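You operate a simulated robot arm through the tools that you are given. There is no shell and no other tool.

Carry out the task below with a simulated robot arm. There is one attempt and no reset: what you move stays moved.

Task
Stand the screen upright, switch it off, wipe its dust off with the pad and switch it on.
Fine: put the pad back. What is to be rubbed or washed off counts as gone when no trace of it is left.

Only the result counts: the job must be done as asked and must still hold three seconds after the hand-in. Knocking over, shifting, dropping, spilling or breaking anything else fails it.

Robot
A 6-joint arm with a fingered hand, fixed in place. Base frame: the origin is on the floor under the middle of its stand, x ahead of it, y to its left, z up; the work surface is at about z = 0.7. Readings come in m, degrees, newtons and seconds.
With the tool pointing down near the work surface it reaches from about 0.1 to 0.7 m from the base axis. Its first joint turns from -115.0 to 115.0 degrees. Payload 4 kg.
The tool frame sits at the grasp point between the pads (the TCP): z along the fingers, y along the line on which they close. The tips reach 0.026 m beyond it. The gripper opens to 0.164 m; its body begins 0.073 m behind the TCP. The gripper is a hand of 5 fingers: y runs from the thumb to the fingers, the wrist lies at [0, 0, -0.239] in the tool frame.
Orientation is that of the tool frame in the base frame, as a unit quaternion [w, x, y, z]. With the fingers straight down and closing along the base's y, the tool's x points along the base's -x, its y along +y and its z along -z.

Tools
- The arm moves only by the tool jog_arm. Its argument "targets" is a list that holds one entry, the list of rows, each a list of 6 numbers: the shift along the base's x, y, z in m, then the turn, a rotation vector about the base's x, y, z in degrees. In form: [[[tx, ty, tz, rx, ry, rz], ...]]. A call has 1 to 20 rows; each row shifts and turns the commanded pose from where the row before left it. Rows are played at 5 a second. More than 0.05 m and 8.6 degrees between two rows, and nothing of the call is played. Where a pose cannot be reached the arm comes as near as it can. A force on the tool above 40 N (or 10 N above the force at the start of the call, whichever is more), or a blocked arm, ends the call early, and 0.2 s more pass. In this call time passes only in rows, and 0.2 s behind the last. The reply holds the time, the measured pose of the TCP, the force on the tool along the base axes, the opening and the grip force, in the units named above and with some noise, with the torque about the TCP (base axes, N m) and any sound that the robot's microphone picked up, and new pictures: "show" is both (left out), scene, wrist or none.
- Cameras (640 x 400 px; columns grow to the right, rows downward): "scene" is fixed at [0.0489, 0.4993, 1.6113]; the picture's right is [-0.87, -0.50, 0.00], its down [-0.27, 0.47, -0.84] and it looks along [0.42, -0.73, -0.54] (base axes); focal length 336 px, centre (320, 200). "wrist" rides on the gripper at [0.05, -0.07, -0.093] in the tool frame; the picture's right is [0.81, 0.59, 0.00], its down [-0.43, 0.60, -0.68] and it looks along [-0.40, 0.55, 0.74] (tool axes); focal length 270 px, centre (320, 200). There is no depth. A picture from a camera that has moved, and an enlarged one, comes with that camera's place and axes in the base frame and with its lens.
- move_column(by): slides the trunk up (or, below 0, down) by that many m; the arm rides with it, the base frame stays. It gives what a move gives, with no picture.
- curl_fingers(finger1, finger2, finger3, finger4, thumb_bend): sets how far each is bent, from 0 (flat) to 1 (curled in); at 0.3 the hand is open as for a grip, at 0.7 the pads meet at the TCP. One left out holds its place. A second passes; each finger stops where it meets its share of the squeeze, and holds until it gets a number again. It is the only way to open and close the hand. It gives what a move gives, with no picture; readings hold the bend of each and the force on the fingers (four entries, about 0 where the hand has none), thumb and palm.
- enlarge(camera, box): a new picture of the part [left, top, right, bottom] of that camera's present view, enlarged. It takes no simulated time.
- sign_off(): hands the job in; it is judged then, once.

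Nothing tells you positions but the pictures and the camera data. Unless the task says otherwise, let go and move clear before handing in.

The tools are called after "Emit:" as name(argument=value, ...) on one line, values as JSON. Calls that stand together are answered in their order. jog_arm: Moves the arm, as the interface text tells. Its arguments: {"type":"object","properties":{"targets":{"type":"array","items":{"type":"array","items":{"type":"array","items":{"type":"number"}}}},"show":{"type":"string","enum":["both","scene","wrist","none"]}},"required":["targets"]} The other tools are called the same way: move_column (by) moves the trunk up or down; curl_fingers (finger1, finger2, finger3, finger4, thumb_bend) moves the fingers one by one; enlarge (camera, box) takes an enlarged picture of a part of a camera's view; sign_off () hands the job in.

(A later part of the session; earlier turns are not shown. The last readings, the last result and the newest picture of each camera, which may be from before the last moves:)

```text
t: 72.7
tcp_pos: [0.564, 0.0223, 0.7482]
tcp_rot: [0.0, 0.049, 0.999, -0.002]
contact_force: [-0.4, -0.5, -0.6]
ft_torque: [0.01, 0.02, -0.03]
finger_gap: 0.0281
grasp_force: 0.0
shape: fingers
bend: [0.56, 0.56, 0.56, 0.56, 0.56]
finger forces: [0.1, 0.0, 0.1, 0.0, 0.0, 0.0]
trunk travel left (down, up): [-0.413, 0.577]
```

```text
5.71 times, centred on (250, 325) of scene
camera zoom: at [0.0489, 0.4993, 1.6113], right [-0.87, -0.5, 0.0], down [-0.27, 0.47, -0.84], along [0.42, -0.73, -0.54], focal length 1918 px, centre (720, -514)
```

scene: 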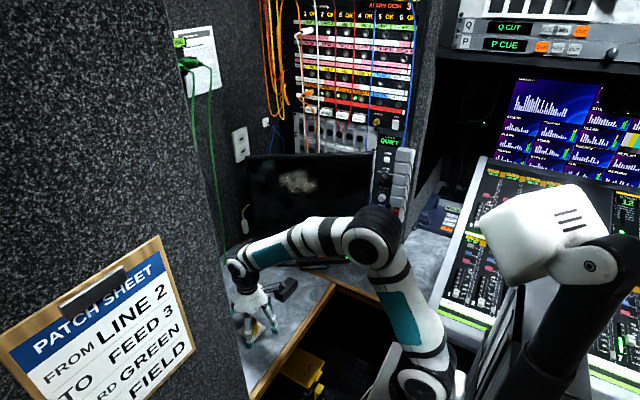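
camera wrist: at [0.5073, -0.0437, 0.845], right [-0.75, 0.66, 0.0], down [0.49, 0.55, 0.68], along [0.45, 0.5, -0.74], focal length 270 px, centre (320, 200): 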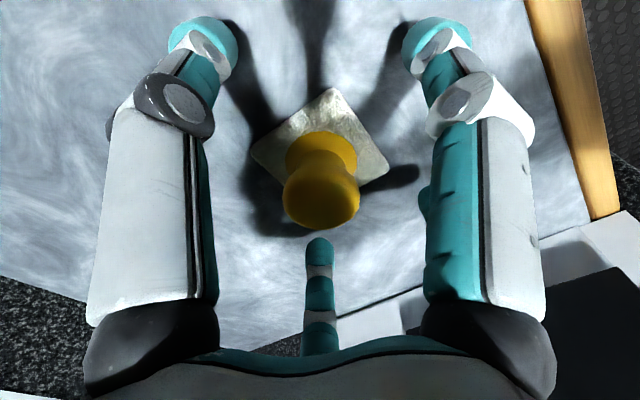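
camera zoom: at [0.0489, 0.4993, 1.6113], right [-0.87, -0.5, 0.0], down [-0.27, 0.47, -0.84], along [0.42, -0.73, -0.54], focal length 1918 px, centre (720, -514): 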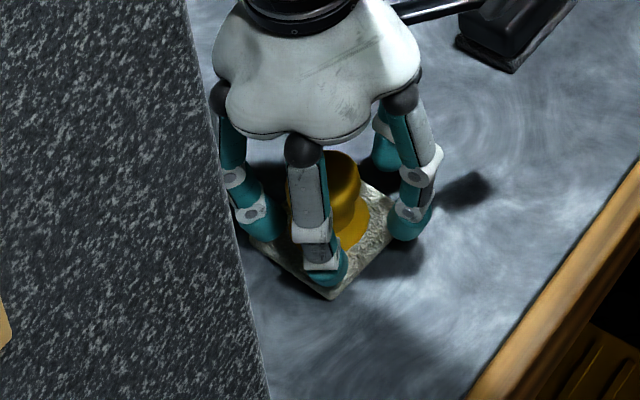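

The digits are closing evenly around the knob. I'll close them until they grip.

Emit:
curl_fingers(finger1=0.75, finger2=0.75, finger3=0.75, finger4=0.75, thumb_bend=0.75)

Emit:
enlarge(camera="wrist", box=[160, 60, 480, 260])

Emit:
enlarge(camera="scene", box=[210, 290, 290, 360])

```text
t: 73.7
tcp_pos: [0.5643, 0.0216, 0.7491]
tcp_rot: [0.0, 0.049, 0.999, -0.002]
contact_force: [1.0, 0.7, -0.2]
ft_torque: [0.02, 0.02, -0.02]
finger_gap: 0.0084
grasp_force: 21.9
shape: fingers
bend: [0.64, 0.63, 0.62, 0.64, 0.66]
finger forces: [6.6, 8.5, 8.3, 7.0, 13.3, 0.0]
trunk travel left (down, up): [-0.413, 0.577]
```

```text
2.00 times, centred on (320, 160) of wrist
camera zoom: at [0.508, -0.0428, 0.8418], right [-0.75, 0.66, 0.0], down [0.49, 0.55, 0.68], along [0.45, 0.5, -0.74], focal length 541 px, centre (320, 280)
```

zoom: 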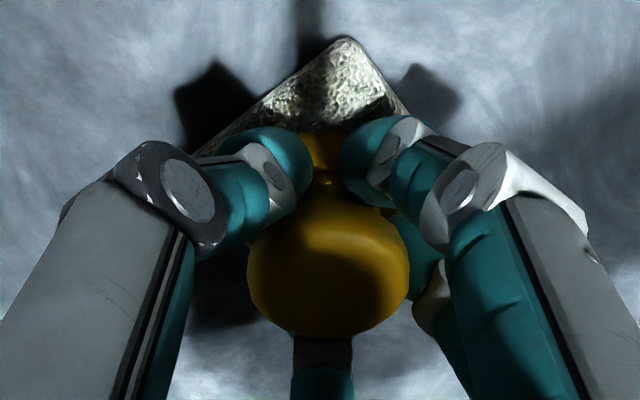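

```text
5.71 times, centred on (250, 325) of scene
camera zoom: at [0.0489, 0.4993, 1.6113], right [-0.87, -0.5, 0.0], down [-0.27, 0.47, -0.84], along [0.42, -0.73, -0.54], focal length 1918 px, centre (720, -514)
```

zoom: 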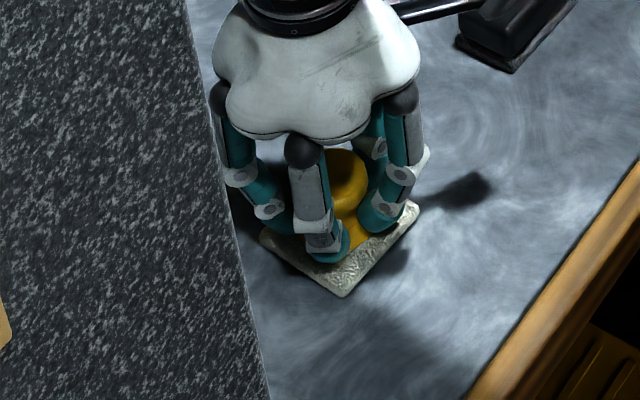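

The knob is gripped (about 22 N) with the fingertips hooked under its cap. I'll lift it.

Emit:
jog_arm(targets=[[[0, 0, 0.01, 0, 0, 0], [0, 0, 0.02, 0, 0, 0], [0, 0, 0.03, 0, 0, 0], [0, 0, 0.03, 0, 0, 0], [0, 0, 0.03, 0, 0, 0], [0, 0, 0, 0, 0, 0]]], show="both")

Emit:
enlarge(camera="wrist", box=[160, 60, 480, 260])

Emit:
enlarge(camera="scene", box=[210, 250, 310, 340])

```text
t: 75.1
tcp_pos: [0.5638, 0.0215, 0.871]
tcp_rot: [0.0, 0.049, 0.999, -0.001]
contact_force: [0.5, 0.0, -1.1]
ft_torque: [-0.03, -0.01, 0.0]
finger_gap: 0.0085
grasp_force: 22.3
shape: fingers
bend: [0.64, 0.63, 0.62, 0.64, 0.66]
finger forces: [6.7, 8.6, 8.5, 7.0, 13.2, 0.0]
trunk travel left (down, up): [-0.413, 0.577]
camera wrist: at [0.5077, -0.0425, 0.9641], right [-0.75, 0.66, 0.0], down [0.49, 0.55, 0.68], along [0.45, 0.5, -0.74], focal length 270 px, centre (320, 200)
```

scene: 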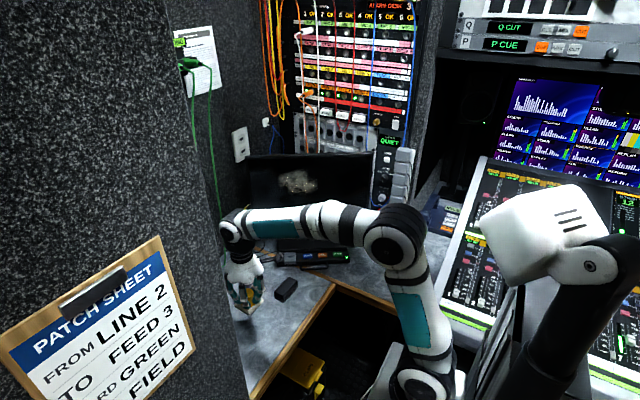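
wrist: 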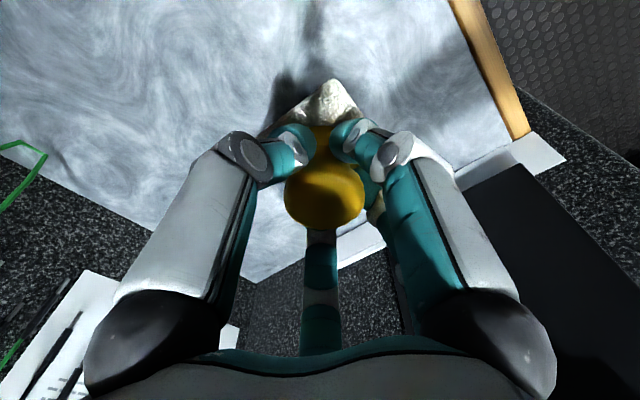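

```text
2.00 times, centred on (320, 160) of wrist
camera zoom: at [0.5077, -0.0425, 0.9641], right [-0.75, 0.66, 0.0], down [0.49, 0.55, 0.68], along [0.45, 0.5, -0.74], focal length 541 px, centre (320, 280)
```

zoom: 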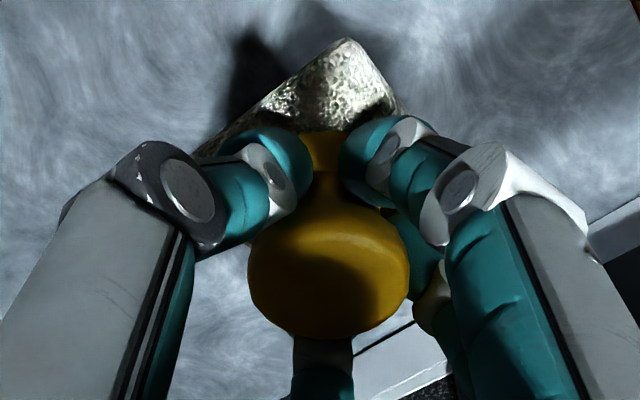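

```text
4.44 times, centred on (260, 295) of scene
camera zoom: at [0.0489, 0.4993, 1.6113], right [-0.87, -0.5, 0.0], down [-0.27, 0.47, -0.84], along [0.42, -0.73, -0.54], focal length 1491 px, centre (587, -222)
```

zoom: 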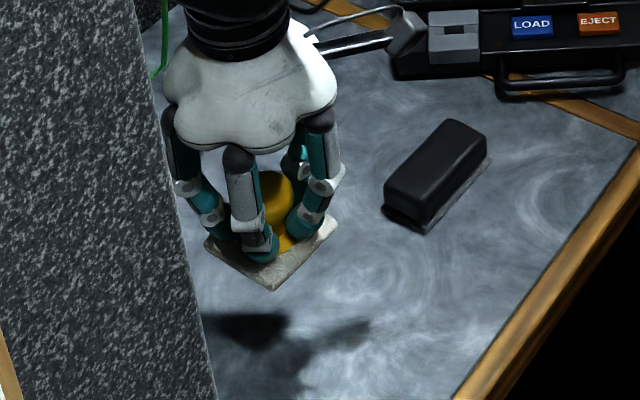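

The pad is lifted and held steadily. Now I'll raise the trunk a little, then turn the hand so the pad faces the screen squarely, stopping about 20 cm short.

Emit:
move_column(by=0.05)

Emit:
jog_arm(targets=[[[-0.0013, -0.0157, 0.0037, 0, 0, 8.02], [-0.0013, -0.0157, 0.0037, 0, 0, 8.02], [-0.0013, -0.0157, 0.0037, 0, 0, 8.02], [-0.0013, -0.0157, 0.0037, 0, 0, 8.02], [-0.0013, -0.0157, 0.0037, 0, 0, 8.02], [-0.0013, -0.0157, 0.0037, -6.74, -4.63, 0], [-0.0013, -0.0157, 0.0037, -6.74, -4.63, 0], [-0.0013, -0.0157, 0.0037, -6.74, -4.63, 0], [-0.0013, -0.0157, 0.0037, -6.74, -4.63, 0], [-0.0013, -0.0157, 0.0037, -6.74, -4.63, 0], [-0.0013, -0.0157, 0.0037, -6.74, -4.63, 0], [-0.0013, -0.0157, 0.0037, -6.74, -4.63, 0], [-0.0013, -0.0157, 0.0037, -6.74, -4.63, 0], [-0.0013, -0.0157, 0.0037, -6.74, -4.63, 0], [-0.0013, -0.0157, 0.0037, -6.74, -4.63, 0], [-0.0013, -0.0157, 0.0037, -6.74, -4.63, 0], [0, 0, 0, 0, 0, 0]]], show="both")

Emit:
enlarge(camera="scene", box=[230, 140, 390, 260])

```text
t: 76.0
tcp_pos: [0.5638, 0.0213, 0.9209]
tcp_rot: [0.0, 0.049, 0.999, -0.001]
contact_force: [-0.5, 0.1, -0.9]
ft_torque: [-0.04, -0.02, 0.02]
finger_gap: 0.0082
grasp_force: 21.7
shape: fingers
bend: [0.64, 0.63, 0.62, 0.64, 0.66]
finger forces: [6.7, 8.6, 8.4, 6.9, 13.3, 0.1]
trunk travel left (down, up): [-0.463, 0.527]
```

```text
t: 79.7
tcp_pos: [0.5431, -0.2279, 0.9811]
tcp_rot: [-0.21, 0.21, -0.675, 0.675]
contact_force: [-0.1, 0.4, -1.2]
ft_torque: [0.03, 0.0, 0.0]
finger_gap: 0.008
grasp_force: 21.9
shape: fingers
bend: [0.64, 0.62, 0.62, 0.64, 0.66]
finger forces: [6.5, 8.5, 8.5, 6.7, 13.1, 0.0]
trunk travel left (down, up): [-0.463, 0.527]
camera wrist: at [0.4495, -0.1807, 1.0496], right [-0.67, -0.46, -0.59], down [-0.03, 0.8, -0.6], along [0.75, -0.38, -0.55], focal length 270 px, centre (320, 200)
```

scene: 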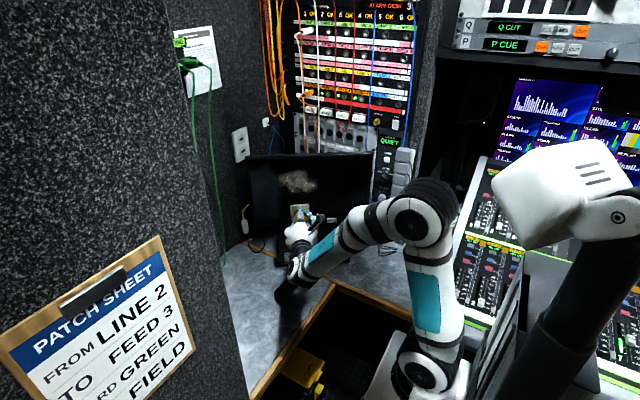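
wrist: 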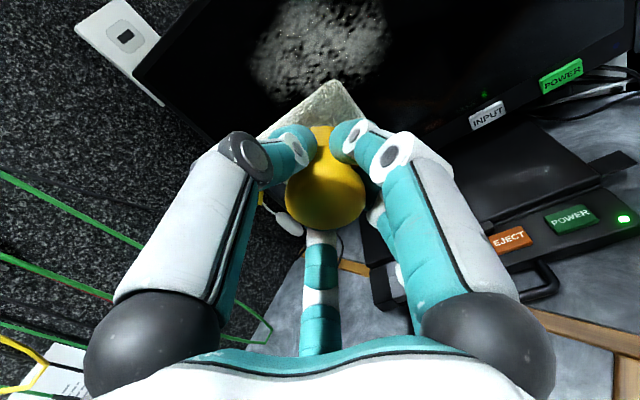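

```text
3.33 times, centred on (310, 200) of scene
camera zoom: at [0.0489, 0.4993, 1.6113], right [-0.87, -0.5, 0.0], down [-0.27, 0.47, -0.84], along [0.42, -0.73, -0.54], focal length 1118 px, centre (353, 200)
```

zoom: 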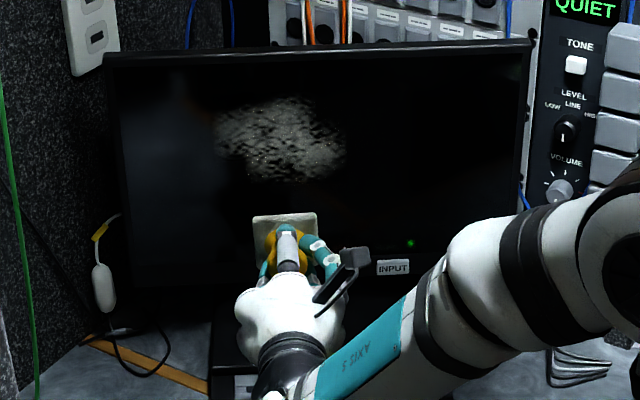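

The pad faces the screen squarely, aligned with its edges, about 18 cm from the glass. I'll approach to about 4 cm and check its alignment with the dust.

Emit:
jog_arm(targets=[[[0.0272, -0.0396, 0, 0, 0, 0], [0.0272, -0.0396, 0, 0, 0, 0], [0.0272, -0.0396, 0, 0, 0, 0], [0, 0, 0, 0, 0, 0]]], show="both")

Emit:
enlarge(camera="scene", box=[230, 140, 390, 260])

```text
t: 80.7
tcp_pos: [0.6254, -0.3482, 0.98]
tcp_rot: [-0.21, 0.21, -0.675, 0.675]
contact_force: [-0.3, -0.6, -1.0]
ft_torque: [0.01, 0.03, -0.02]
finger_gap: 0.008
grasp_force: 21.2
shape: fingers
bend: [0.64, 0.62, 0.62, 0.64, 0.66]
finger forces: [6.5, 8.7, 8.6, 6.6, 13.1, 0.1]
trunk travel left (down, up): [-0.463, 0.527]
camera wrist: at [0.5311, -0.3011, 1.049], right [-0.67, -0.46, -0.59], down [-0.03, 0.8, -0.6], along [0.74, -0.38, -0.55], focal length 270 px, centre (320, 200)
```

scene: 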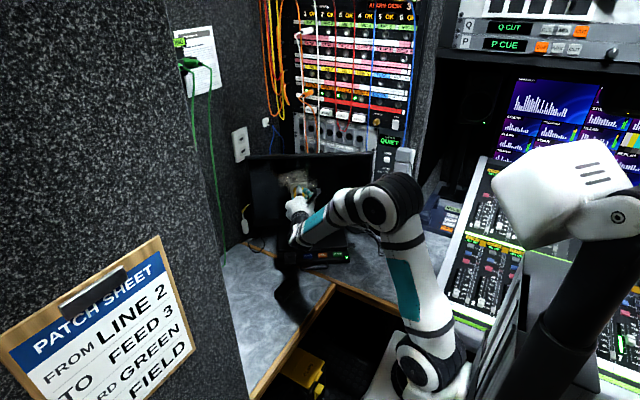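
wrist: 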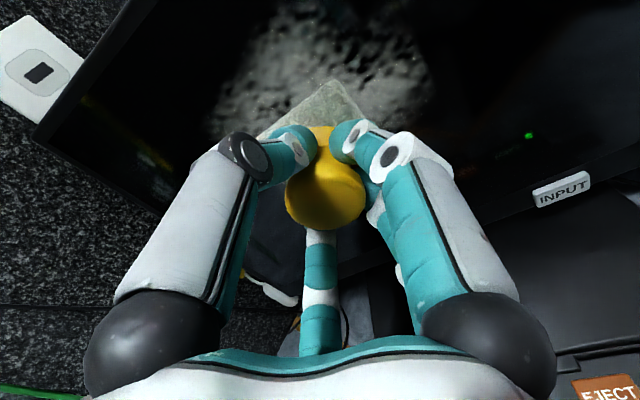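

```text
3.33 times, centred on (310, 200) of scene
camera zoom: at [0.0489, 0.4993, 1.6113], right [-0.87, -0.5, 0.0], down [-0.27, 0.47, -0.84], along [0.42, -0.73, -0.54], focal length 1118 px, centre (353, 200)
```

zoom: 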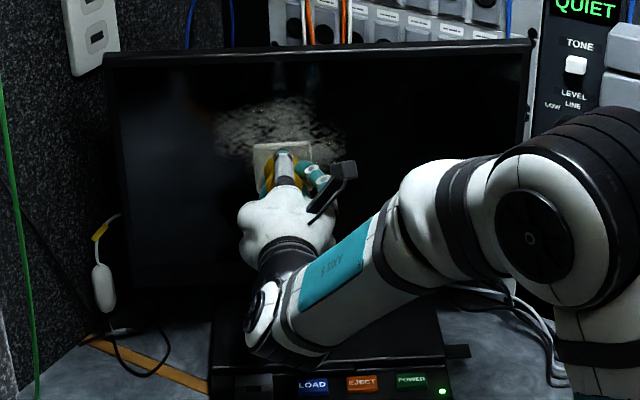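

Pad and dust line up: the dust covers u 0.24–0.40, z 0.93–1.05 in TCP terms. I'll start low, bringing the pad gently into contact.

Emit:
jog_arm(targets=[[[0, 0, -0.033, 0, 0, 0], [0.0079, -0.0115, 0, 0, 0, 0], [0.0074, -0.0107, 0, 0, 0, 0], [0, 0, 0, 0, 0, 0]]], show="none")

Emit:
jog_arm(targets=[[[0.00113, -0.00165, 0, 0, 0, 0]]], show="none")

Emit:
jog_arm(targets=[[[0.00113, -0.00165, 0, 0, 0, 0]]], show="none")

Emit:
jog_arm(targets=[[[0.00113, -0.00165, 0, 0, 0, 0]]], show="none")

```text
t: 81.7
tcp_pos: [0.6388, -0.3713, 0.9454]
tcp_rot: [-0.209, 0.21, -0.675, 0.676]
contact_force: [-1.0, -0.8, -0.1]
ft_torque: [0.01, -0.02, 0.02]
finger_gap: 0.0075
grasp_force: 22.4
shape: fingers
bend: [0.64, 0.62, 0.62, 0.64, 0.66]
finger forces: [6.6, 8.6, 8.6, 6.6, 13.1, 0.0]
trunk travel left (down, up): [-0.463, 0.527]
```

```text
t: 82.0
tcp_pos: [0.6419, -0.3723, 0.946]
tcp_rot: [-0.209, 0.209, -0.675, 0.676]
contact_force: [0.0, 0.2, -0.6]
ft_torque: [0.03, 0.03, -0.02]
finger_gap: 0.0078
grasp_force: 21.7
shape: fingers
bend: [0.64, 0.62, 0.62, 0.64, 0.66]
finger forces: [6.5, 8.6, 8.6, 6.6, 13.1, 0.0]
trunk travel left (down, up): [-0.463, 0.527]
```

```text
t: 82.5
tcp_pos: [0.6427, -0.3744, 0.9457]
tcp_rot: [-0.21, 0.209, -0.675, 0.675]
contact_force: [-0.6, -0.4, -0.2]
ft_torque: [0.01, 0.02, 0.01]
finger_gap: 0.0079
grasp_force: 21.8
shape: fingers
bend: [0.64, 0.62, 0.62, 0.64, 0.66]
finger forces: [6.5, 8.5, 8.6, 6.7, 13.1, 0.0]
trunk travel left (down, up): [-0.463, 0.527]
```

```text
t: 82.8
tcp_pos: [0.644, -0.3754, 0.9452]
tcp_rot: [-0.209, 0.21, -0.675, 0.676]
contact_force: [0.8, 0.1, -0.4]
ft_torque: [0.0, 0.0, 0.03]
finger_gap: 0.0077
grasp_force: 21.1
shape: fingers
bend: [0.64, 0.62, 0.62, 0.64, 0.66]
finger forces: [6.5, 8.6, 8.5, 6.7, 13.1, 0.0]
trunk travel left (down, up): [-0.463, 0.527]
```

Emit:
jog_arm(targets=[[[0.00113, -0.00165, 0, 0, 0, 0]]], show="none")

Emit:
jog_arm(targets=[[[0.00113, -0.00165, 0, 0, 0, 0]]], show="none")

Emit:
jog_arm(targets=[[[0.00113, -0.00165, 0, 0, 0, 0]]], show="none")

Emit:
jog_arm(targets=[[[0.00057, -0.00082, 0, 0, 0, 0]]], show="both")

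```text
t: 83.2
tcp_pos: [0.6447, -0.3772, 0.947]
tcp_rot: [-0.21, 0.21, -0.675, 0.675]
contact_force: [-0.3, 1.1, -0.8]
ft_torque: [0.02, 0.02, 0.0]
finger_gap: 0.0077
grasp_force: 22.1
shape: fingers
bend: [0.64, 0.62, 0.62, 0.64, 0.66]
finger forces: [6.5, 8.5, 8.6, 6.6, 13.1, 0.1]
trunk travel left (down, up): [-0.463, 0.527]
```

```text
t: 83.7
tcp_pos: [0.6459, -0.379, 0.9468]
tcp_rot: [-0.21, 0.21, -0.675, 0.676]
contact_force: [0.0, -0.2, -0.4]
ft_torque: [0.06, 0.02, 0.01]
finger_gap: 0.0082
grasp_force: 21.7
shape: fingers
bend: [0.64, 0.62, 0.62, 0.64, 0.66]
finger forces: [6.5, 8.6, 8.6, 6.7, 13.0, 0.1]
trunk travel left (down, up): [-0.463, 0.527]
```

```text
t: 84.0
tcp_pos: [0.6471, -0.3806, 0.9468]
tcp_rot: [-0.21, 0.209, -0.675, 0.676]
contact_force: [-0.5, -1.0, -1.0]
ft_torque: [0.03, 0.01, 0.0]
finger_gap: 0.0076
grasp_force: 22.0
shape: fingers
bend: [0.64, 0.62, 0.62, 0.64, 0.66]
finger forces: [6.5, 8.6, 8.6, 6.6, 13.1, 0.0]
trunk travel left (down, up): [-0.463, 0.527]
```

```text
t: 84.5
tcp_pos: [0.6471, -0.3804, 0.9476]
tcp_rot: [-0.21, 0.21, -0.674, 0.676]
contact_force: [0.2, 0.2, -0.4]
ft_torque: [0.05, -0.01, 0.01]
finger_gap: 0.008
grasp_force: 21.7
shape: fingers
bend: [0.64, 0.62, 0.62, 0.64, 0.66]
finger forces: [6.5, 8.5, 8.6, 6.6, 13.0, 0.1]
trunk travel left (down, up): [-0.463, 0.527]
camera wrist: at [0.5536, -0.3329, 1.0156], right [-0.67, -0.46, -0.59], down [-0.03, 0.8, -0.6], along [0.75, -0.38, -0.55], focal length 270 px, centre (320, 200)
```

scene: 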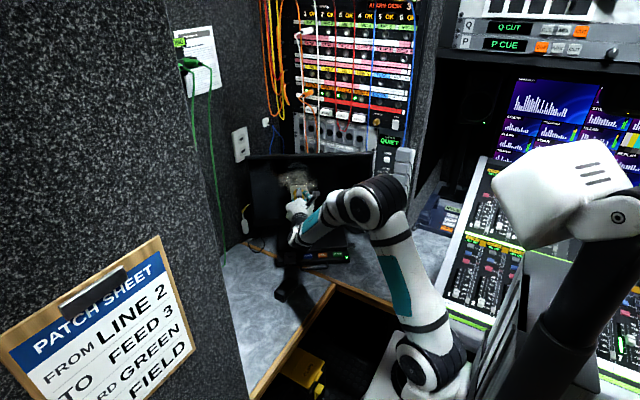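
wrist: 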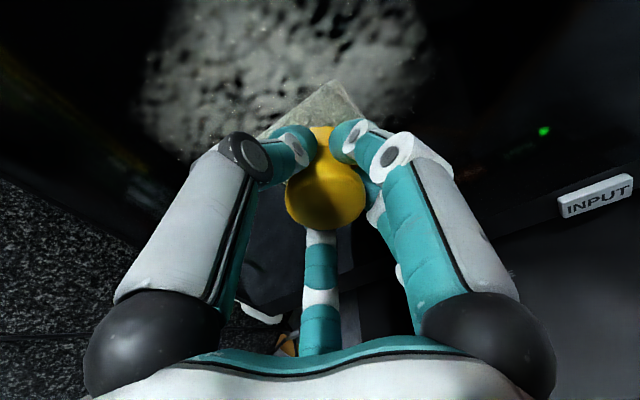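

Emit:
jog_arm(targets=[[[0.00113, -0.00165, 0, 0, 0, 0]]], show="none")

Emit:
jog_arm(targets=[[[0.00113, -0.00165, 0, 0, 0, 0]]], show="none")

Emit:
jog_arm(targets=[[[0.00085, -0.00124, 0, 0, 0, 0]]], show="none")

Emit:
jog_arm(targets=[[[0.00085, -0.00124, 0, 0, 0, 0]]], show="none")

```text
t: 84.8
tcp_pos: [0.6481, -0.3817, 0.9478]
tcp_rot: [-0.211, 0.21, -0.675, 0.675]
contact_force: [-2.7, 2.3, 0.7]
ft_torque: [0.1, 0.09, 0.02]
finger_gap: 0.0079
grasp_force: 21.7
shape: fingers
bend: [0.64, 0.62, 0.62, 0.64, 0.66]
finger forces: [6.8, 8.4, 8.2, 6.7, 13.5, 0.0]
trunk travel left (down, up): [-0.463, 0.527]
```

```text
t: 85.2
tcp_pos: [0.648, -0.3832, 0.9465]
tcp_rot: [-0.21, 0.21, -0.675, 0.675]
contact_force: [-5.9, 7.6, -0.1]
ft_torque: [0.17, 0.1, 0.01]
finger_gap: 0.0077
grasp_force: 23.1
shape: fingers
bend: [0.64, 0.62, 0.62, 0.64, 0.66]
finger forces: [7.0, 8.8, 8.9, 7.2, 14.2, 0.0]
trunk travel left (down, up): [-0.463, 0.527]
```

```text
t: 85.7
tcp_pos: [0.6495, -0.3824, 0.948]
tcp_rot: [-0.21, 0.21, -0.675, 0.676]
contact_force: [-11.2, 14.2, -0.5]
ft_torque: [0.1, 0.09, -0.01]
finger_gap: 0.0075
grasp_force: 24.4
shape: fingers
bend: [0.64, 0.62, 0.62, 0.64, 0.66]
finger forces: [7.5, 9.4, 9.2, 7.8, 14.0, 0.0]
trunk travel left (down, up): [-0.463, 0.527]
```

```text
t: 86.0
tcp_pos: [0.6499, -0.385, 0.948]
tcp_rot: [-0.211, 0.21, -0.674, 0.676]
contact_force: [-12.6, 17.3, -0.2]
ft_torque: [0.13, 0.08, -0.04]
finger_gap: 0.0073
grasp_force: 24.4
shape: fingers
bend: [0.64, 0.62, 0.62, 0.64, 0.67]
finger forces: [7.3, 9.6, 9.7, 7.4, 14.6, 0.0]
trunk travel left (down, up): [-0.463, 0.527]
```

That pressed harder than needed (about 21 N), so I'll ease back 3 mm straight away.

Emit:
jog_arm(targets=[[[-0.0017, 0.00247, 0, 0, 0, 0]]], show="none")

```text
t: 86.5
tcp_pos: [0.6503, -0.3838, 0.9492]
tcp_rot: [-0.21, 0.209, -0.675, 0.676]
contact_force: [-3.7, 8.3, 0.0]
ft_torque: [0.06, 0.03, 0.06]
finger_gap: 0.0071
grasp_force: 23.1
shape: fingers
bend: [0.64, 0.62, 0.62, 0.64, 0.67]
finger forces: [6.9, 9.2, 9.3, 7.8, 13.8, 0.0]
trunk travel left (down, up): [-0.463, 0.527]
```

Contact is about 9 N. I'll ease slightly and make the first stroke to the right.

Emit:
jog_arm(targets=[[[-0.00023, 0.00033, 0, 0, 0, 0], [-0.0099, -0.0068, 0, 0, 0, 0], [-0.0099, -0.0068, 0, 0, 0, 0], [-0.0099, -0.0068, 0, 0, 0, 0], [-0.0099, -0.0068, 0, 0, 0, 0], [-0.0099, -0.0068, 0, 0, 0, 0]]], show="both")

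Emit:
enlarge(camera="scene", box=[230, 140, 390, 260])

```text
t: 87.8
tcp_pos: [0.5999, -0.4172, 0.9469]
tcp_rot: [-0.21, 0.209, -0.675, 0.675]
contact_force: [-1.9, 2.7, -0.1]
ft_torque: [0.09, 0.02, -0.01]
finger_gap: 0.0073
grasp_force: 22.4
shape: fingers
bend: [0.64, 0.62, 0.62, 0.64, 0.67]
finger forces: [6.7, 8.9, 9.1, 7.4, 13.5, 0.0]
trunk travel left (down, up): [-0.463, 0.527]
camera wrist: at [0.5067, -0.3695, 1.0162], right [-0.67, -0.46, -0.59], down [-0.03, 0.8, -0.6], along [0.75, -0.38, -0.55], focal length 270 px, centre (320, 200)
```

scene: 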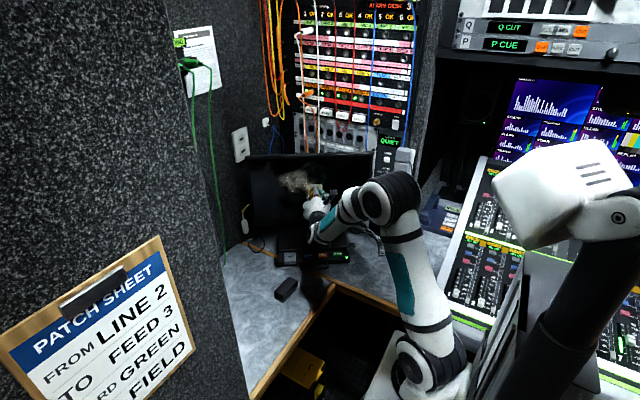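
wrist: 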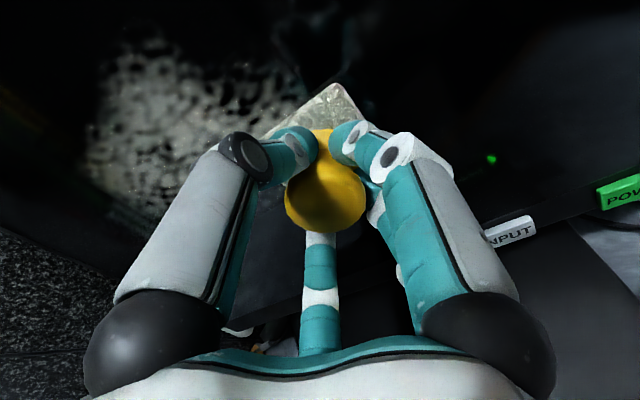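

```text
3.33 times, centred on (310, 200) of scene
camera zoom: at [0.0489, 0.4993, 1.6113], right [-0.87, -0.5, 0.0], down [-0.27, 0.47, -0.84], along [0.42, -0.73, -0.54], focal length 1118 px, centre (353, 200)
```

zoom: 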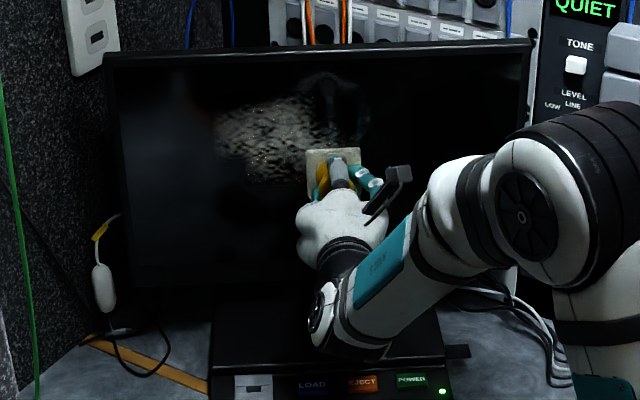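

The first stroke cleanly removed dust under the pad with about 3 N. Now a stroke back to the left over the full width.

Emit:
jog_arm(targets=[[[0.01195, 0.0082, 0, 0, 0, 0], [0.01195, 0.0082, 0, 0, 0, 0], [0.01195, 0.0082, 0, 0, 0, 0], [0.01195, 0.0082, 0, 0, 0, 0], [0.01195, 0.0082, 0, 0, 0, 0], [0.01195, 0.0082, 0, 0, 0, 0], [0.01195, 0.0082, 0, 0, 0, 0], [0.01195, 0.0082, 0, 0, 0, 0], [0.01195, 0.0082, 0, 0, 0, 0]]], show="none")

Emit:
enlarge(camera="scene", box=[230, 140, 390, 260])

```text
t: 89.8
tcp_pos: [0.7082, -0.3429, 0.9479]
tcp_rot: [-0.209, 0.209, -0.675, 0.676]
contact_force: [-1.8, 3.1, -1.0]
ft_torque: [0.08, 0.11, 0.02]
finger_gap: 0.007
grasp_force: 22.1
shape: fingers
bend: [0.64, 0.62, 0.62, 0.64, 0.67]
finger forces: [7.0, 9.3, 8.8, 7.0, 12.8, 0.0]
trunk travel left (down, up): [-0.463, 0.527]
```

```text
3.33 times, centred on (310, 200) of scene
camera zoom: at [0.0489, 0.4993, 1.6113], right [-0.87, -0.5, 0.0], down [-0.27, 0.47, -0.84], along [0.42, -0.73, -0.54], focal length 1118 px, centre (353, 200)
```

zoom: 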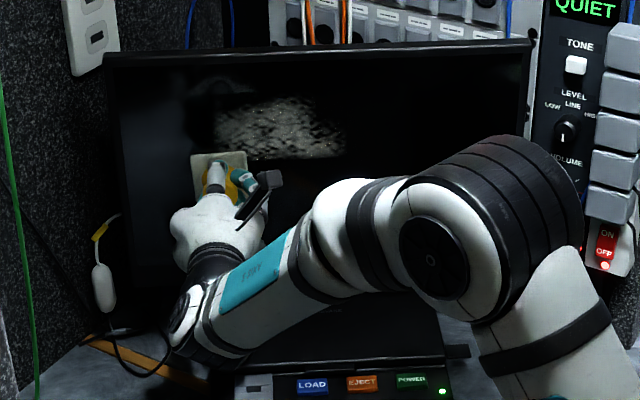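

The lower band is clean. Next band: up 2.5 cm and stroke right.

Emit:
jog_arm(targets=[[[0, 0, 0.0125, 0, 0, 0], [0, 0, 0.0125, 0, 0, 0], [-0.01195, -0.0082, 0, 0, 0, 0], [-0.01195, -0.0082, 0, 0, 0, 0], [-0.01195, -0.0082, 0, 0, 0, 0], [-0.01195, -0.0082, 0, 0, 0, 0], [-0.01195, -0.0082, 0, 0, 0, 0], [-0.01195, -0.0082, 0, 0, 0, 0], [-0.01195, -0.0082, 0, 0, 0, 0], [-0.01195, -0.0082, 0, 0, 0, 0], [-0.01195, -0.0082, 0, 0, 0, 0], [-0.006, -0.0041, 0, 0, 0, 0]]], show="none")

Emit:
enlarge(camera="scene", box=[230, 140, 390, 260])

```text
t: 92.5
tcp_pos: [0.5936, -0.4215, 0.9721]
tcp_rot: [0.211, -0.21, 0.676, -0.675]
contact_force: [-0.5, 1.2, -0.7]
ft_torque: [0.03, 0.03, 0.04]
finger_gap: 0.0068
grasp_force: 22.1
shape: fingers
bend: [0.64, 0.62, 0.62, 0.64, 0.67]
finger forces: [6.6, 8.6, 9.0, 7.4, 13.0, 0.1]
trunk travel left (down, up): [-0.463, 0.527]
```

```text
3.33 times, centred on (310, 200) of scene
camera zoom: at [0.0489, 0.4993, 1.6113], right [-0.87, -0.5, 0.0], down [-0.27, 0.47, -0.84], along [0.42, -0.73, -0.54], focal length 1118 px, centre (353, 200)
```

zoom: 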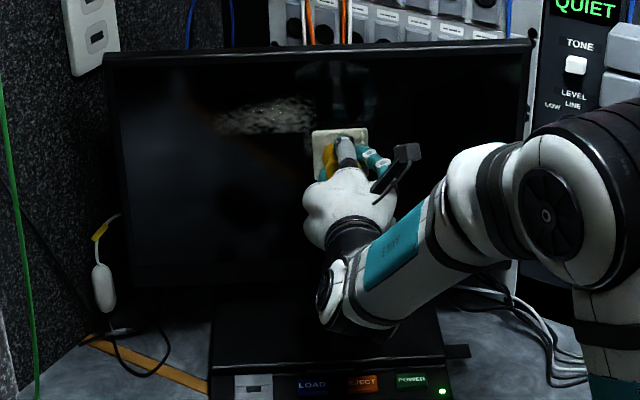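

Two bands done; a strip at the top remains. Up another 2.5 cm with slightly more pressure, and stroke left.

Emit:
jog_arm(targets=[[[0.0003, -0.00045, 0.0125, 0, 0, 0], [0.0003, -0.00045, 0.0125, 0, 0, 0], [0.01195, 0.0082, 0, 0, 0, 0], [0.01195, 0.0082, 0, 0, 0, 0], [0.01195, 0.0082, 0, 0, 0, 0], [0.01195, 0.0082, 0, 0, 0, 0], [0.01195, 0.0082, 0, 0, 0, 0], [0.01195, 0.0082, 0, 0, 0, 0], [0.01195, 0.0082, 0, 0, 0, 0], [0.01195, 0.0082, 0, 0, 0, 0], [0.01195, 0.0082, 0, 0, 0, 0], [0.01195, 0.0082, 0, 0, 0, 0]]], show="none")

Emit:
enlarge(camera="scene", box=[230, 140, 390, 260])

```text
t: 95.0
tcp_pos: [0.7131, -0.3397, 0.9979]
tcp_rot: [-0.21, 0.21, -0.675, 0.675]
contact_force: [-5.7, 4.9, -0.7]
ft_torque: [0.1, 0.12, -0.03]
finger_gap: 0.0065
grasp_force: 23.2
shape: fingers
bend: [0.64, 0.62, 0.62, 0.64, 0.67]
finger forces: [7.5, 9.3, 8.8, 7.0, 13.1, 0.0]
trunk travel left (down, up): [-0.463, 0.527]
```

```text
3.33 times, centred on (310, 200) of scene
camera zoom: at [0.0489, 0.4993, 1.6113], right [-0.87, -0.5, 0.0], down [-0.27, 0.47, -0.84], along [0.42, -0.73, -0.54], focal length 1118 px, centre (353, 200)
```

zoom: 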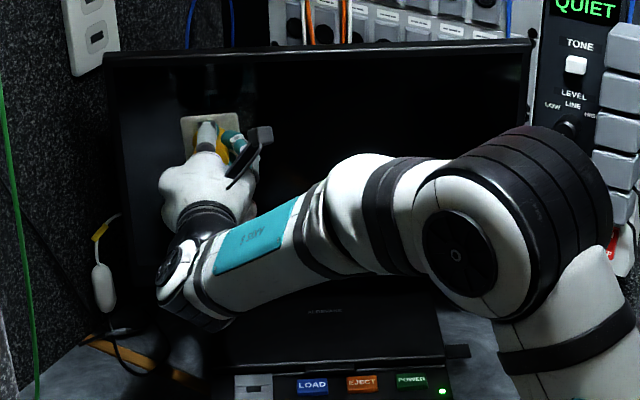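

Nearly everything is gone. I'll ease the pressure and make a higher pass to the right at z about 1.02.

Emit:
jog_arm(targets=[[[-0.0003, 0.00045, 0.011, 0, 0, 0], [-0.0003, 0.00045, 0.011, 0, 0, 0], [-0.01195, -0.0082, 0, 0, 0, 0], [-0.01195, -0.0082, 0, 0, 0, 0], [-0.01195, -0.0082, 0, 0, 0, 0], [-0.01195, -0.0082, 0, 0, 0, 0], [-0.01195, -0.0082, 0, 0, 0, 0], [-0.01195, -0.0082, 0, 0, 0, 0], [-0.01195, -0.0082, 0, 0, 0, 0], [-0.01195, -0.0082, 0, 0, 0, 0], [-0.01195, -0.0082, 0, 0, 0, 0], [-0.01195, -0.0082, 0, 0, 0, 0]]], show="none")

Emit:
enlarge(camera="scene", box=[240, 145, 340, 205])

Emit:
enlarge(camera="wrist", box=[0, 0, 640, 400])

```text
t: 97.7
tcp_pos: [0.5944, -0.4215, 1.0196]
tcp_rot: [-0.21, 0.211, -0.675, 0.676]
contact_force: [0.0, 1.3, 0.3]
ft_torque: [0.07, 0.06, -0.01]
finger_gap: 0.0067
grasp_force: 22.2
shape: fingers
bend: [0.65, 0.62, 0.62, 0.64, 0.67]
finger forces: [6.6, 8.6, 8.7, 7.1, 13.0, 0.1]
trunk travel left (down, up): [-0.463, 0.527]
```

```text
6.40 times, centred on (290, 175) of scene
camera zoom: at [0.0489, 0.4993, 1.6113], right [-0.87, -0.5, 0.0], down [-0.27, 0.47, -0.84], along [0.42, -0.73, -0.54], focal length 2148 px, centre (512, 360)
```

zoom: 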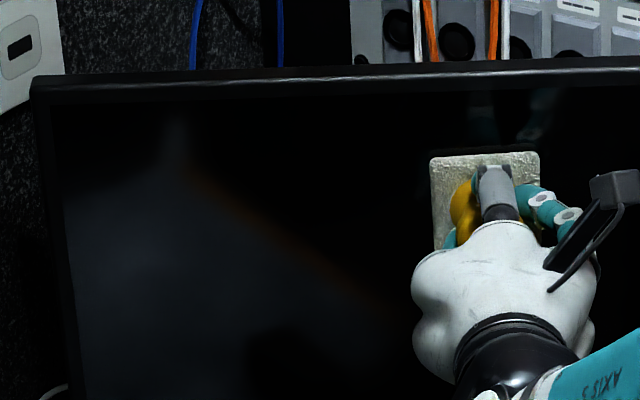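

```text
1.00 times, centred on (320, 200) of wrist (not enlarged: the box is as wide or as high as the picture)
camera zoom: at [0.5007, -0.3734, 1.0883], right [-0.67, -0.46, -0.59], down [-0.03, 0.8, -0.6], along [0.75, -0.38, -0.55], focal length 270 px, centre (320, 200)
```

zoom: 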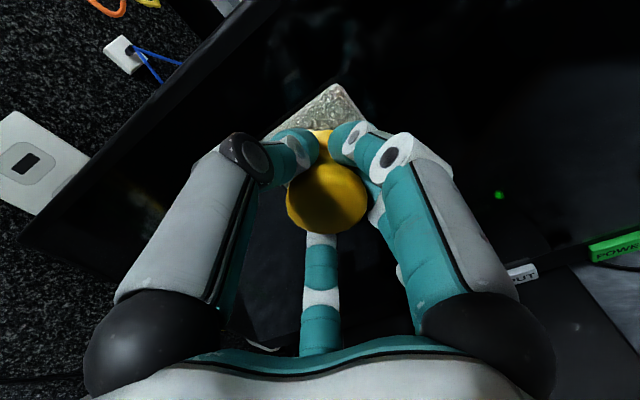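

From the scene camera the glass looks clean. To leave no trace I'll do a second full set of passes with a bit more pressure, starting at the top going left.

Emit:
jog_arm(targets=[[[0.0005, -0.0007, 0.01, 0, 0, 0], [0.01191, 0.00828, 0, 0, 0, 0], [0.01191, 0.00828, 0, 0, 0, 0], [0.01191, 0.00828, 0, 0, 0, 0], [0.01191, 0.00828, 0, 0, 0, 0], [0.01191, 0.00828, 0, 0, 0, 0], [0.01191, 0.00828, 0, 0, 0, 0], [0.01191, 0.00828, 0, 0, 0, 0], [0.01191, 0.00828, 0, 0, 0, 0], [0.01191, 0.00828, 0, 0, 0, 0], [0.01191, 0.00828, 0, 0, 0, 0]]], show="none")

Emit:
jog_arm(targets=[[[0, 0, -0.0125, 0, 0, 0], [0, 0, -0.0125, 0, 0, 0], [-0.01191, -0.00828, 0, 0, 0, 0], [-0.01191, -0.00828, 0, 0, 0, 0], [-0.01191, -0.00828, 0, 0, 0, 0], [-0.01191, -0.00828, 0, 0, 0, 0], [-0.01191, -0.00828, 0, 0, 0, 0], [-0.01191, -0.00828, 0, 0, 0, 0], [-0.01191, -0.00828, 0, 0, 0, 0], [-0.01191, -0.00828, 0, 0, 0, 0], [-0.01191, -0.00828, 0, 0, 0, 0], [-0.01191, -0.00828, 0, 0, 0, 0]]], show="none")

```text
t: 100.0
tcp_pos: [0.7138, -0.3391, 1.0296]
tcp_rot: [-0.21, 0.211, -0.675, 0.675]
contact_force: [-1.1, 0.2, -0.5]
ft_torque: [0.05, 0.03, -0.01]
finger_gap: 0.0064
grasp_force: 21.6
shape: fingers
bend: [0.65, 0.62, 0.62, 0.64, 0.67]
finger forces: [6.4, 8.7, 8.7, 6.9, 12.7, 0.0]
trunk travel left (down, up): [-0.463, 0.527]
```

```text
t: 102.7
tcp_pos: [0.5943, -0.4219, 1.004]
tcp_rot: [-0.21, 0.209, -0.674, 0.677]
contact_force: [-2.9, 3.6, -1.2]
ft_torque: [0.1, 0.02, -0.01]
finger_gap: 0.0062
grasp_force: 21.8
shape: fingers
bend: [0.65, 0.62, 0.62, 0.64, 0.67]
finger forces: [6.5, 8.5, 8.8, 7.1, 12.7, 0.1]
trunk travel left (down, up): [-0.463, 0.527]
```

Contact stays light but present. I'll add a touch of pressure and do the remaining three bands downward.

Emit:
jog_arm(targets=[[[0.0001, -0.00015, -0.0125, 0, 0, 0], [0.0001, -0.00015, -0.0125, 0, 0, 0], [0.01193, 0.00823, 0, 0, 0, 0], [0.01193, 0.00823, 0, 0, 0, 0], [0.01193, 0.00823, 0, 0, 0, 0], [0.01193, 0.00823, 0, 0, 0, 0], [0.01193, 0.00823, 0, 0, 0, 0], [0.01193, 0.00823, 0, 0, 0, 0], [0.01193, 0.00823, 0, 0, 0, 0], [0.01193, 0.00823, 0, 0, 0, 0], [0.01193, 0.00823, 0, 0, 0, 0], [0.01193, 0.00823, 0, 0, 0, 0]]], show="none")

Emit:
jog_arm(targets=[[[0, 0, -0.0125, 0, 0, 0], [0, 0, -0.0125, 0, 0, 0], [-0.01193, -0.00823, 0, 0, 0, 0], [-0.01193, -0.00823, 0, 0, 0, 0], [-0.01193, -0.00823, 0, 0, 0, 0], [-0.01193, -0.00823, 0, 0, 0, 0], [-0.01193, -0.00823, 0, 0, 0, 0], [-0.01193, -0.00823, 0, 0, 0, 0], [-0.01193, -0.00823, 0, 0, 0, 0], [-0.01193, -0.00823, 0, 0, 0, 0], [-0.01193, -0.00823, 0, 0, 0, 0], [-0.01193, -0.00823, 0, 0, 0, 0]]], show="none")

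Emit:
jog_arm(targets=[[[0, 0, -0.012, 0, 0, 0], [0, 0, -0.012, 0, 0, 0], [0.01193, 0.00823, 0, 0, 0, 0], [0.01193, 0.00823, 0, 0, 0, 0], [0.01193, 0.00823, 0, 0, 0, 0], [0.01193, 0.00823, 0, 0, 0, 0], [0.01193, 0.00823, 0, 0, 0, 0], [0.01193, 0.00823, 0, 0, 0, 0], [0.01193, 0.00823, 0, 0, 0, 0], [0.01193, 0.00823, 0, 0, 0, 0], [0.01193, 0.00823, 0, 0, 0, 0], [0.01193, 0.00823, 0, 0, 0, 0]]], show="none")

```text
t: 105.2
tcp_pos: [0.7124, -0.34, 0.9798]
tcp_rot: [-0.21, 0.211, -0.675, 0.675]
contact_force: [-2.2, 2.1, -0.6]
ft_torque: [0.07, 0.06, 0.0]
finger_gap: 0.006
grasp_force: 22.1
shape: fingers
bend: [0.65, 0.62, 0.62, 0.64, 0.67]
finger forces: [6.8, 9.0, 8.9, 7.0, 12.5, 0.0]
trunk travel left (down, up): [-0.463, 0.527]
```

```text
t: 107.8
tcp_pos: [0.5933, -0.4232, 0.9542]
tcp_rot: [-0.209, 0.209, -0.675, 0.676]
contact_force: [-3.1, 6.4, 0.1]
ft_torque: [0.1, 0.03, 0.02]
finger_gap: 0.0062
grasp_force: 21.6
shape: fingers
bend: [0.65, 0.62, 0.62, 0.64, 0.67]
finger forces: [6.5, 8.4, 9.5, 7.6, 12.8, 0.1]
trunk travel left (down, up): [-0.463, 0.527]
```

```text
t: 110.5
tcp_pos: [0.7134, -0.3402, 0.9289]
tcp_rot: [-0.211, 0.21, -0.674, 0.676]
contact_force: [-3.0, 3.9, 0.5]
ft_torque: [0.06, 0.07, 0.0]
finger_gap: 0.0056
grasp_force: 22.6
shape: fingers
bend: [0.65, 0.62, 0.62, 0.64, 0.67]
finger forces: [7.1, 9.0, 9.0, 7.1, 12.5, 0.1]
trunk travel left (down, up): [-0.463, 0.527]
```

All bands are covered twice. I'll back away from the glass and inspect it.

Emit:
jog_arm(targets=[[[-0.017, 0.0247, 0, 0, 0, 0], [-0.0255, 0.0371, 0, 0, 0, 0], [-0.0255, 0.0371, 0, 0, 0, 0], [-0.0255, 0.0371, 0, 0, 0, 0], [-0.0255, 0.0371, 0, 0, 0, 0], [0, 0, 0, 0, 0, 0]]], show="both")

Emit:
enlarge(camera="scene", box=[240, 150, 370, 220])

Emit:
enlarge(camera="scene", box=[265, 160, 325, 200])

Emit:
enlarge(camera="wrist", box=[130, 0, 450, 140])

```text
t: 111.8
tcp_pos: [0.5942, -0.1667, 0.929]
tcp_rot: [-0.21, 0.21, -0.675, 0.675]
contact_force: [-0.3, 0.6, -1.7]
ft_torque: [0.03, -0.02, 0.0]
finger_gap: 0.0057
grasp_force: 21.5
shape: fingers
bend: [0.65, 0.62, 0.62, 0.64, 0.67]
finger forces: [6.4, 8.9, 8.8, 7.1, 12.3, 0.0]
trunk travel left (down, up): [-0.463, 0.527]
camera wrist: at [0.5007, -0.1187, 0.9977], right [-0.67, -0.46, -0.59], down [-0.03, 0.8, -0.6], along [0.75, -0.38, -0.55], focal length 270 px, centre (320, 200)
```

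scene: 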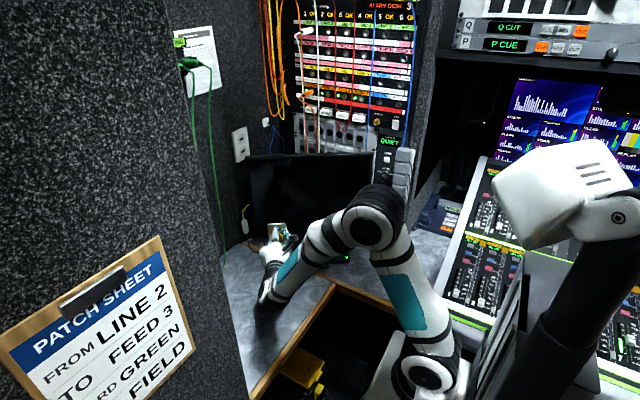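
wrist: 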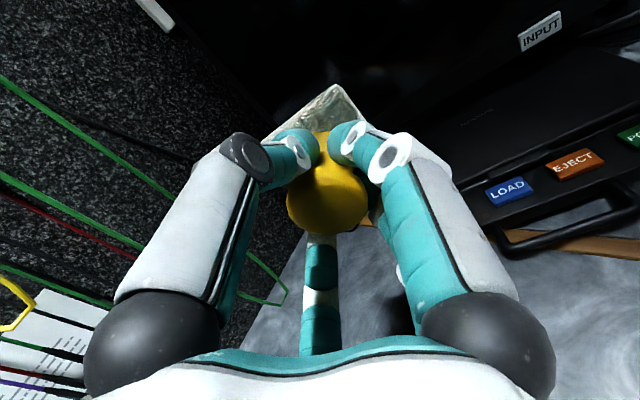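

```text
4.92 times, centred on (305, 185) of scene
camera zoom: at [0.0489, 0.4993, 1.6113], right [-0.87, -0.5, 0.0], down [-0.27, 0.47, -0.84], along [0.42, -0.73, -0.54], focal length 1652 px, centre (394, 274)
```

zoom: 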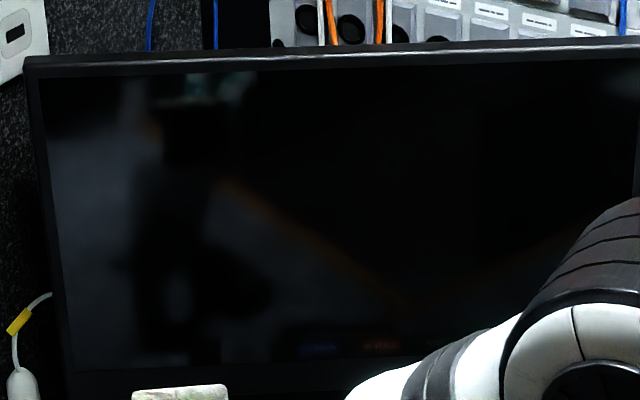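

```text
10.00 times, centred on (295, 180) of scene
camera zoom: at [0.0489, 0.4993, 1.6113], right [-0.87, -0.5, 0.0], down [-0.27, 0.47, -0.84], along [0.42, -0.73, -0.54], focal length 3356 px, centre (570, 400)
```

zoom: 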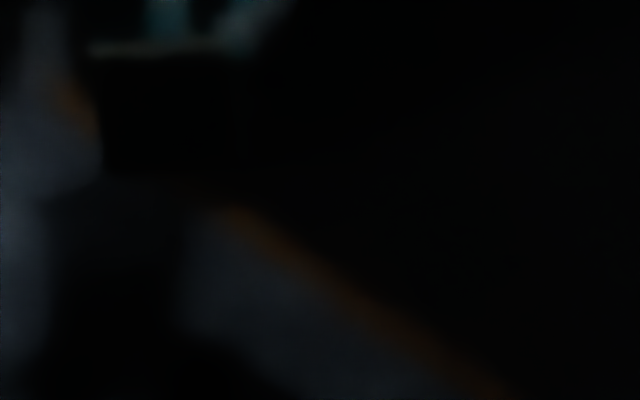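

```text
2.00 times, centred on (290, 70) of wrist
camera zoom: at [0.5007, -0.1187, 0.9977], right [-0.67, -0.46, -0.59], down [-0.03, 0.8, -0.6], along [0.75, -0.38, -0.55], focal length 541 px, centre (380, 460)
```

zoom: 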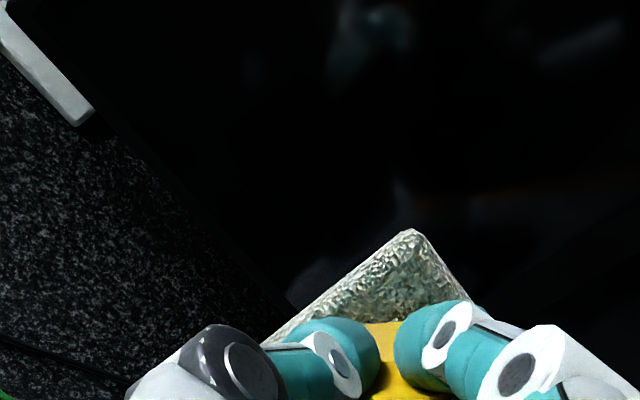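

The dust is gone — only soft reflections remain on the dark glass. Now I'll carry the pad back, returning the hand to straight down over the pad's old spot.

Emit:
jog_arm(targets=[[[-0.0016, 0.0121, 0, 6.74, 4.63, 0], [-0.0016, 0.0121, 0, 6.74, 4.63, 0], [-0.0016, 0.0121, 0, 6.74, 4.63, 0], [-0.0016, 0.0121, 0, 6.74, 4.63, 0], [-0.0016, 0.0121, 0, 6.74, 4.63, 0], [-0.0016, 0.0121, 0, 6.74, 4.63, 0], [-0.0016, 0.0121, 0, 6.74, 4.63, 0], [-0.0016, 0.0121, 0, 6.74, 4.63, 0], [-0.0016, 0.0121, 0, 6.74, 4.63, 0], [-0.0016, 0.0121, 0, 6.74, 4.63, 0], [-0.0016, 0.0121, 0, 6.74, 4.63, 0], [-0.0016, 0.0121, 0, 0, 0, -8.02], [-0.0016, 0.0121, 0, 0, 0, -8.02], [-0.0016, 0.0121, 0, 0, 0, -8.02], [-0.0016, 0.0121, 0, 0, 0, -8.02], [-0.0016, 0.0121, 0, 0, 0, -8.02], [0, 0, 0, 0, 0, 0]]], show="both")

Emit:
enlarge(camera="scene", box=[240, 150, 370, 220])

Emit:
enlarge(camera="scene", box=[200, 240, 300, 340])

```text
t: 115.5
tcp_pos: [0.5681, 0.0252, 0.9306]
tcp_rot: [0.001, 0.05, 0.999, -0.002]
contact_force: [-0.5, 0.3, -1.1]
ft_torque: [0.0, 0.01, 0.0]
finger_gap: 0.0054
grasp_force: 20.4
shape: fingers
bend: [0.65, 0.62, 0.62, 0.64, 0.67]
finger forces: [6.0, 8.5, 8.5, 6.6, 12.1, 0.1]
trunk travel left (down, up): [-0.463, 0.527]
camera wrist: at [0.5122, -0.0383, 1.0228], right [-0.75, 0.67, 0.0], down [0.49, 0.55, 0.68], along [0.45, 0.5, -0.74], focal length 270 px, centre (320, 200)
```

scene: 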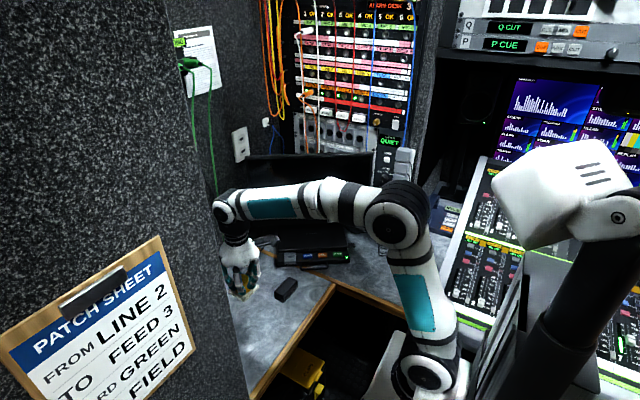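
wrist: 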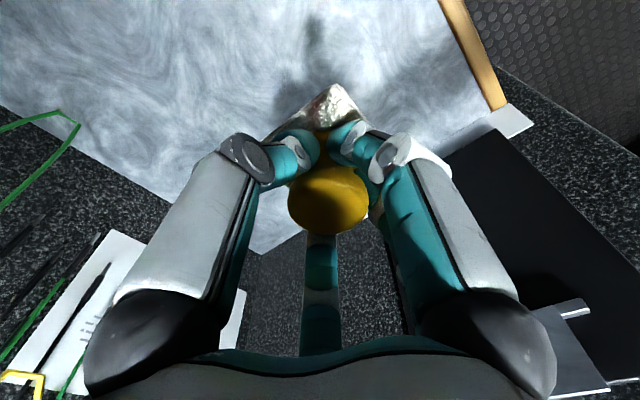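

```text
4.92 times, centred on (305, 185) of scene
camera zoom: at [0.0489, 0.4993, 1.6113], right [-0.87, -0.5, 0.0], down [-0.27, 0.47, -0.84], along [0.42, -0.73, -0.54], focal length 1652 px, centre (394, 274)
```

zoom: 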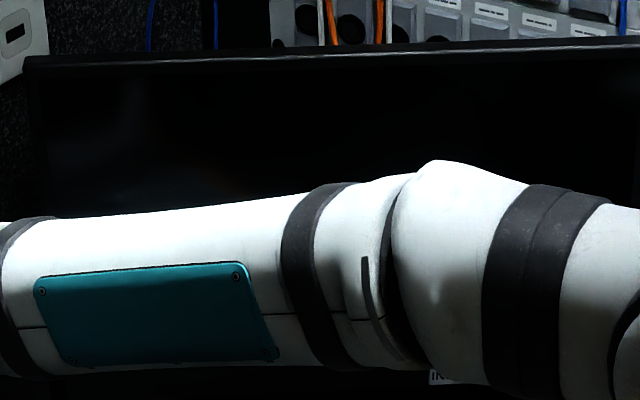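

```text
4.00 times, centred on (250, 290) of scene
camera zoom: at [0.0489, 0.4993, 1.6113], right [-0.87, -0.5, 0.0], down [-0.27, 0.47, -0.84], along [0.42, -0.73, -0.54], focal length 1342 px, centre (600, -160)
```

zoom: 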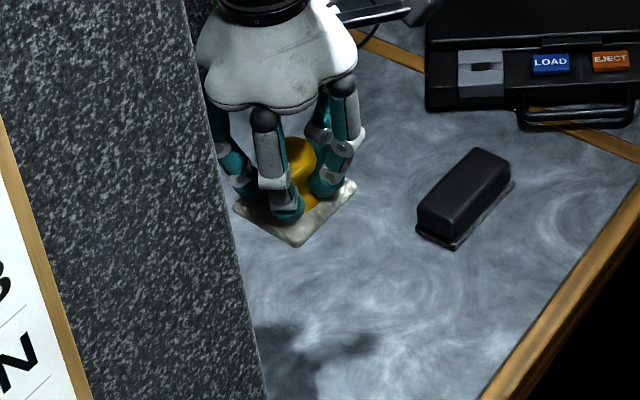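

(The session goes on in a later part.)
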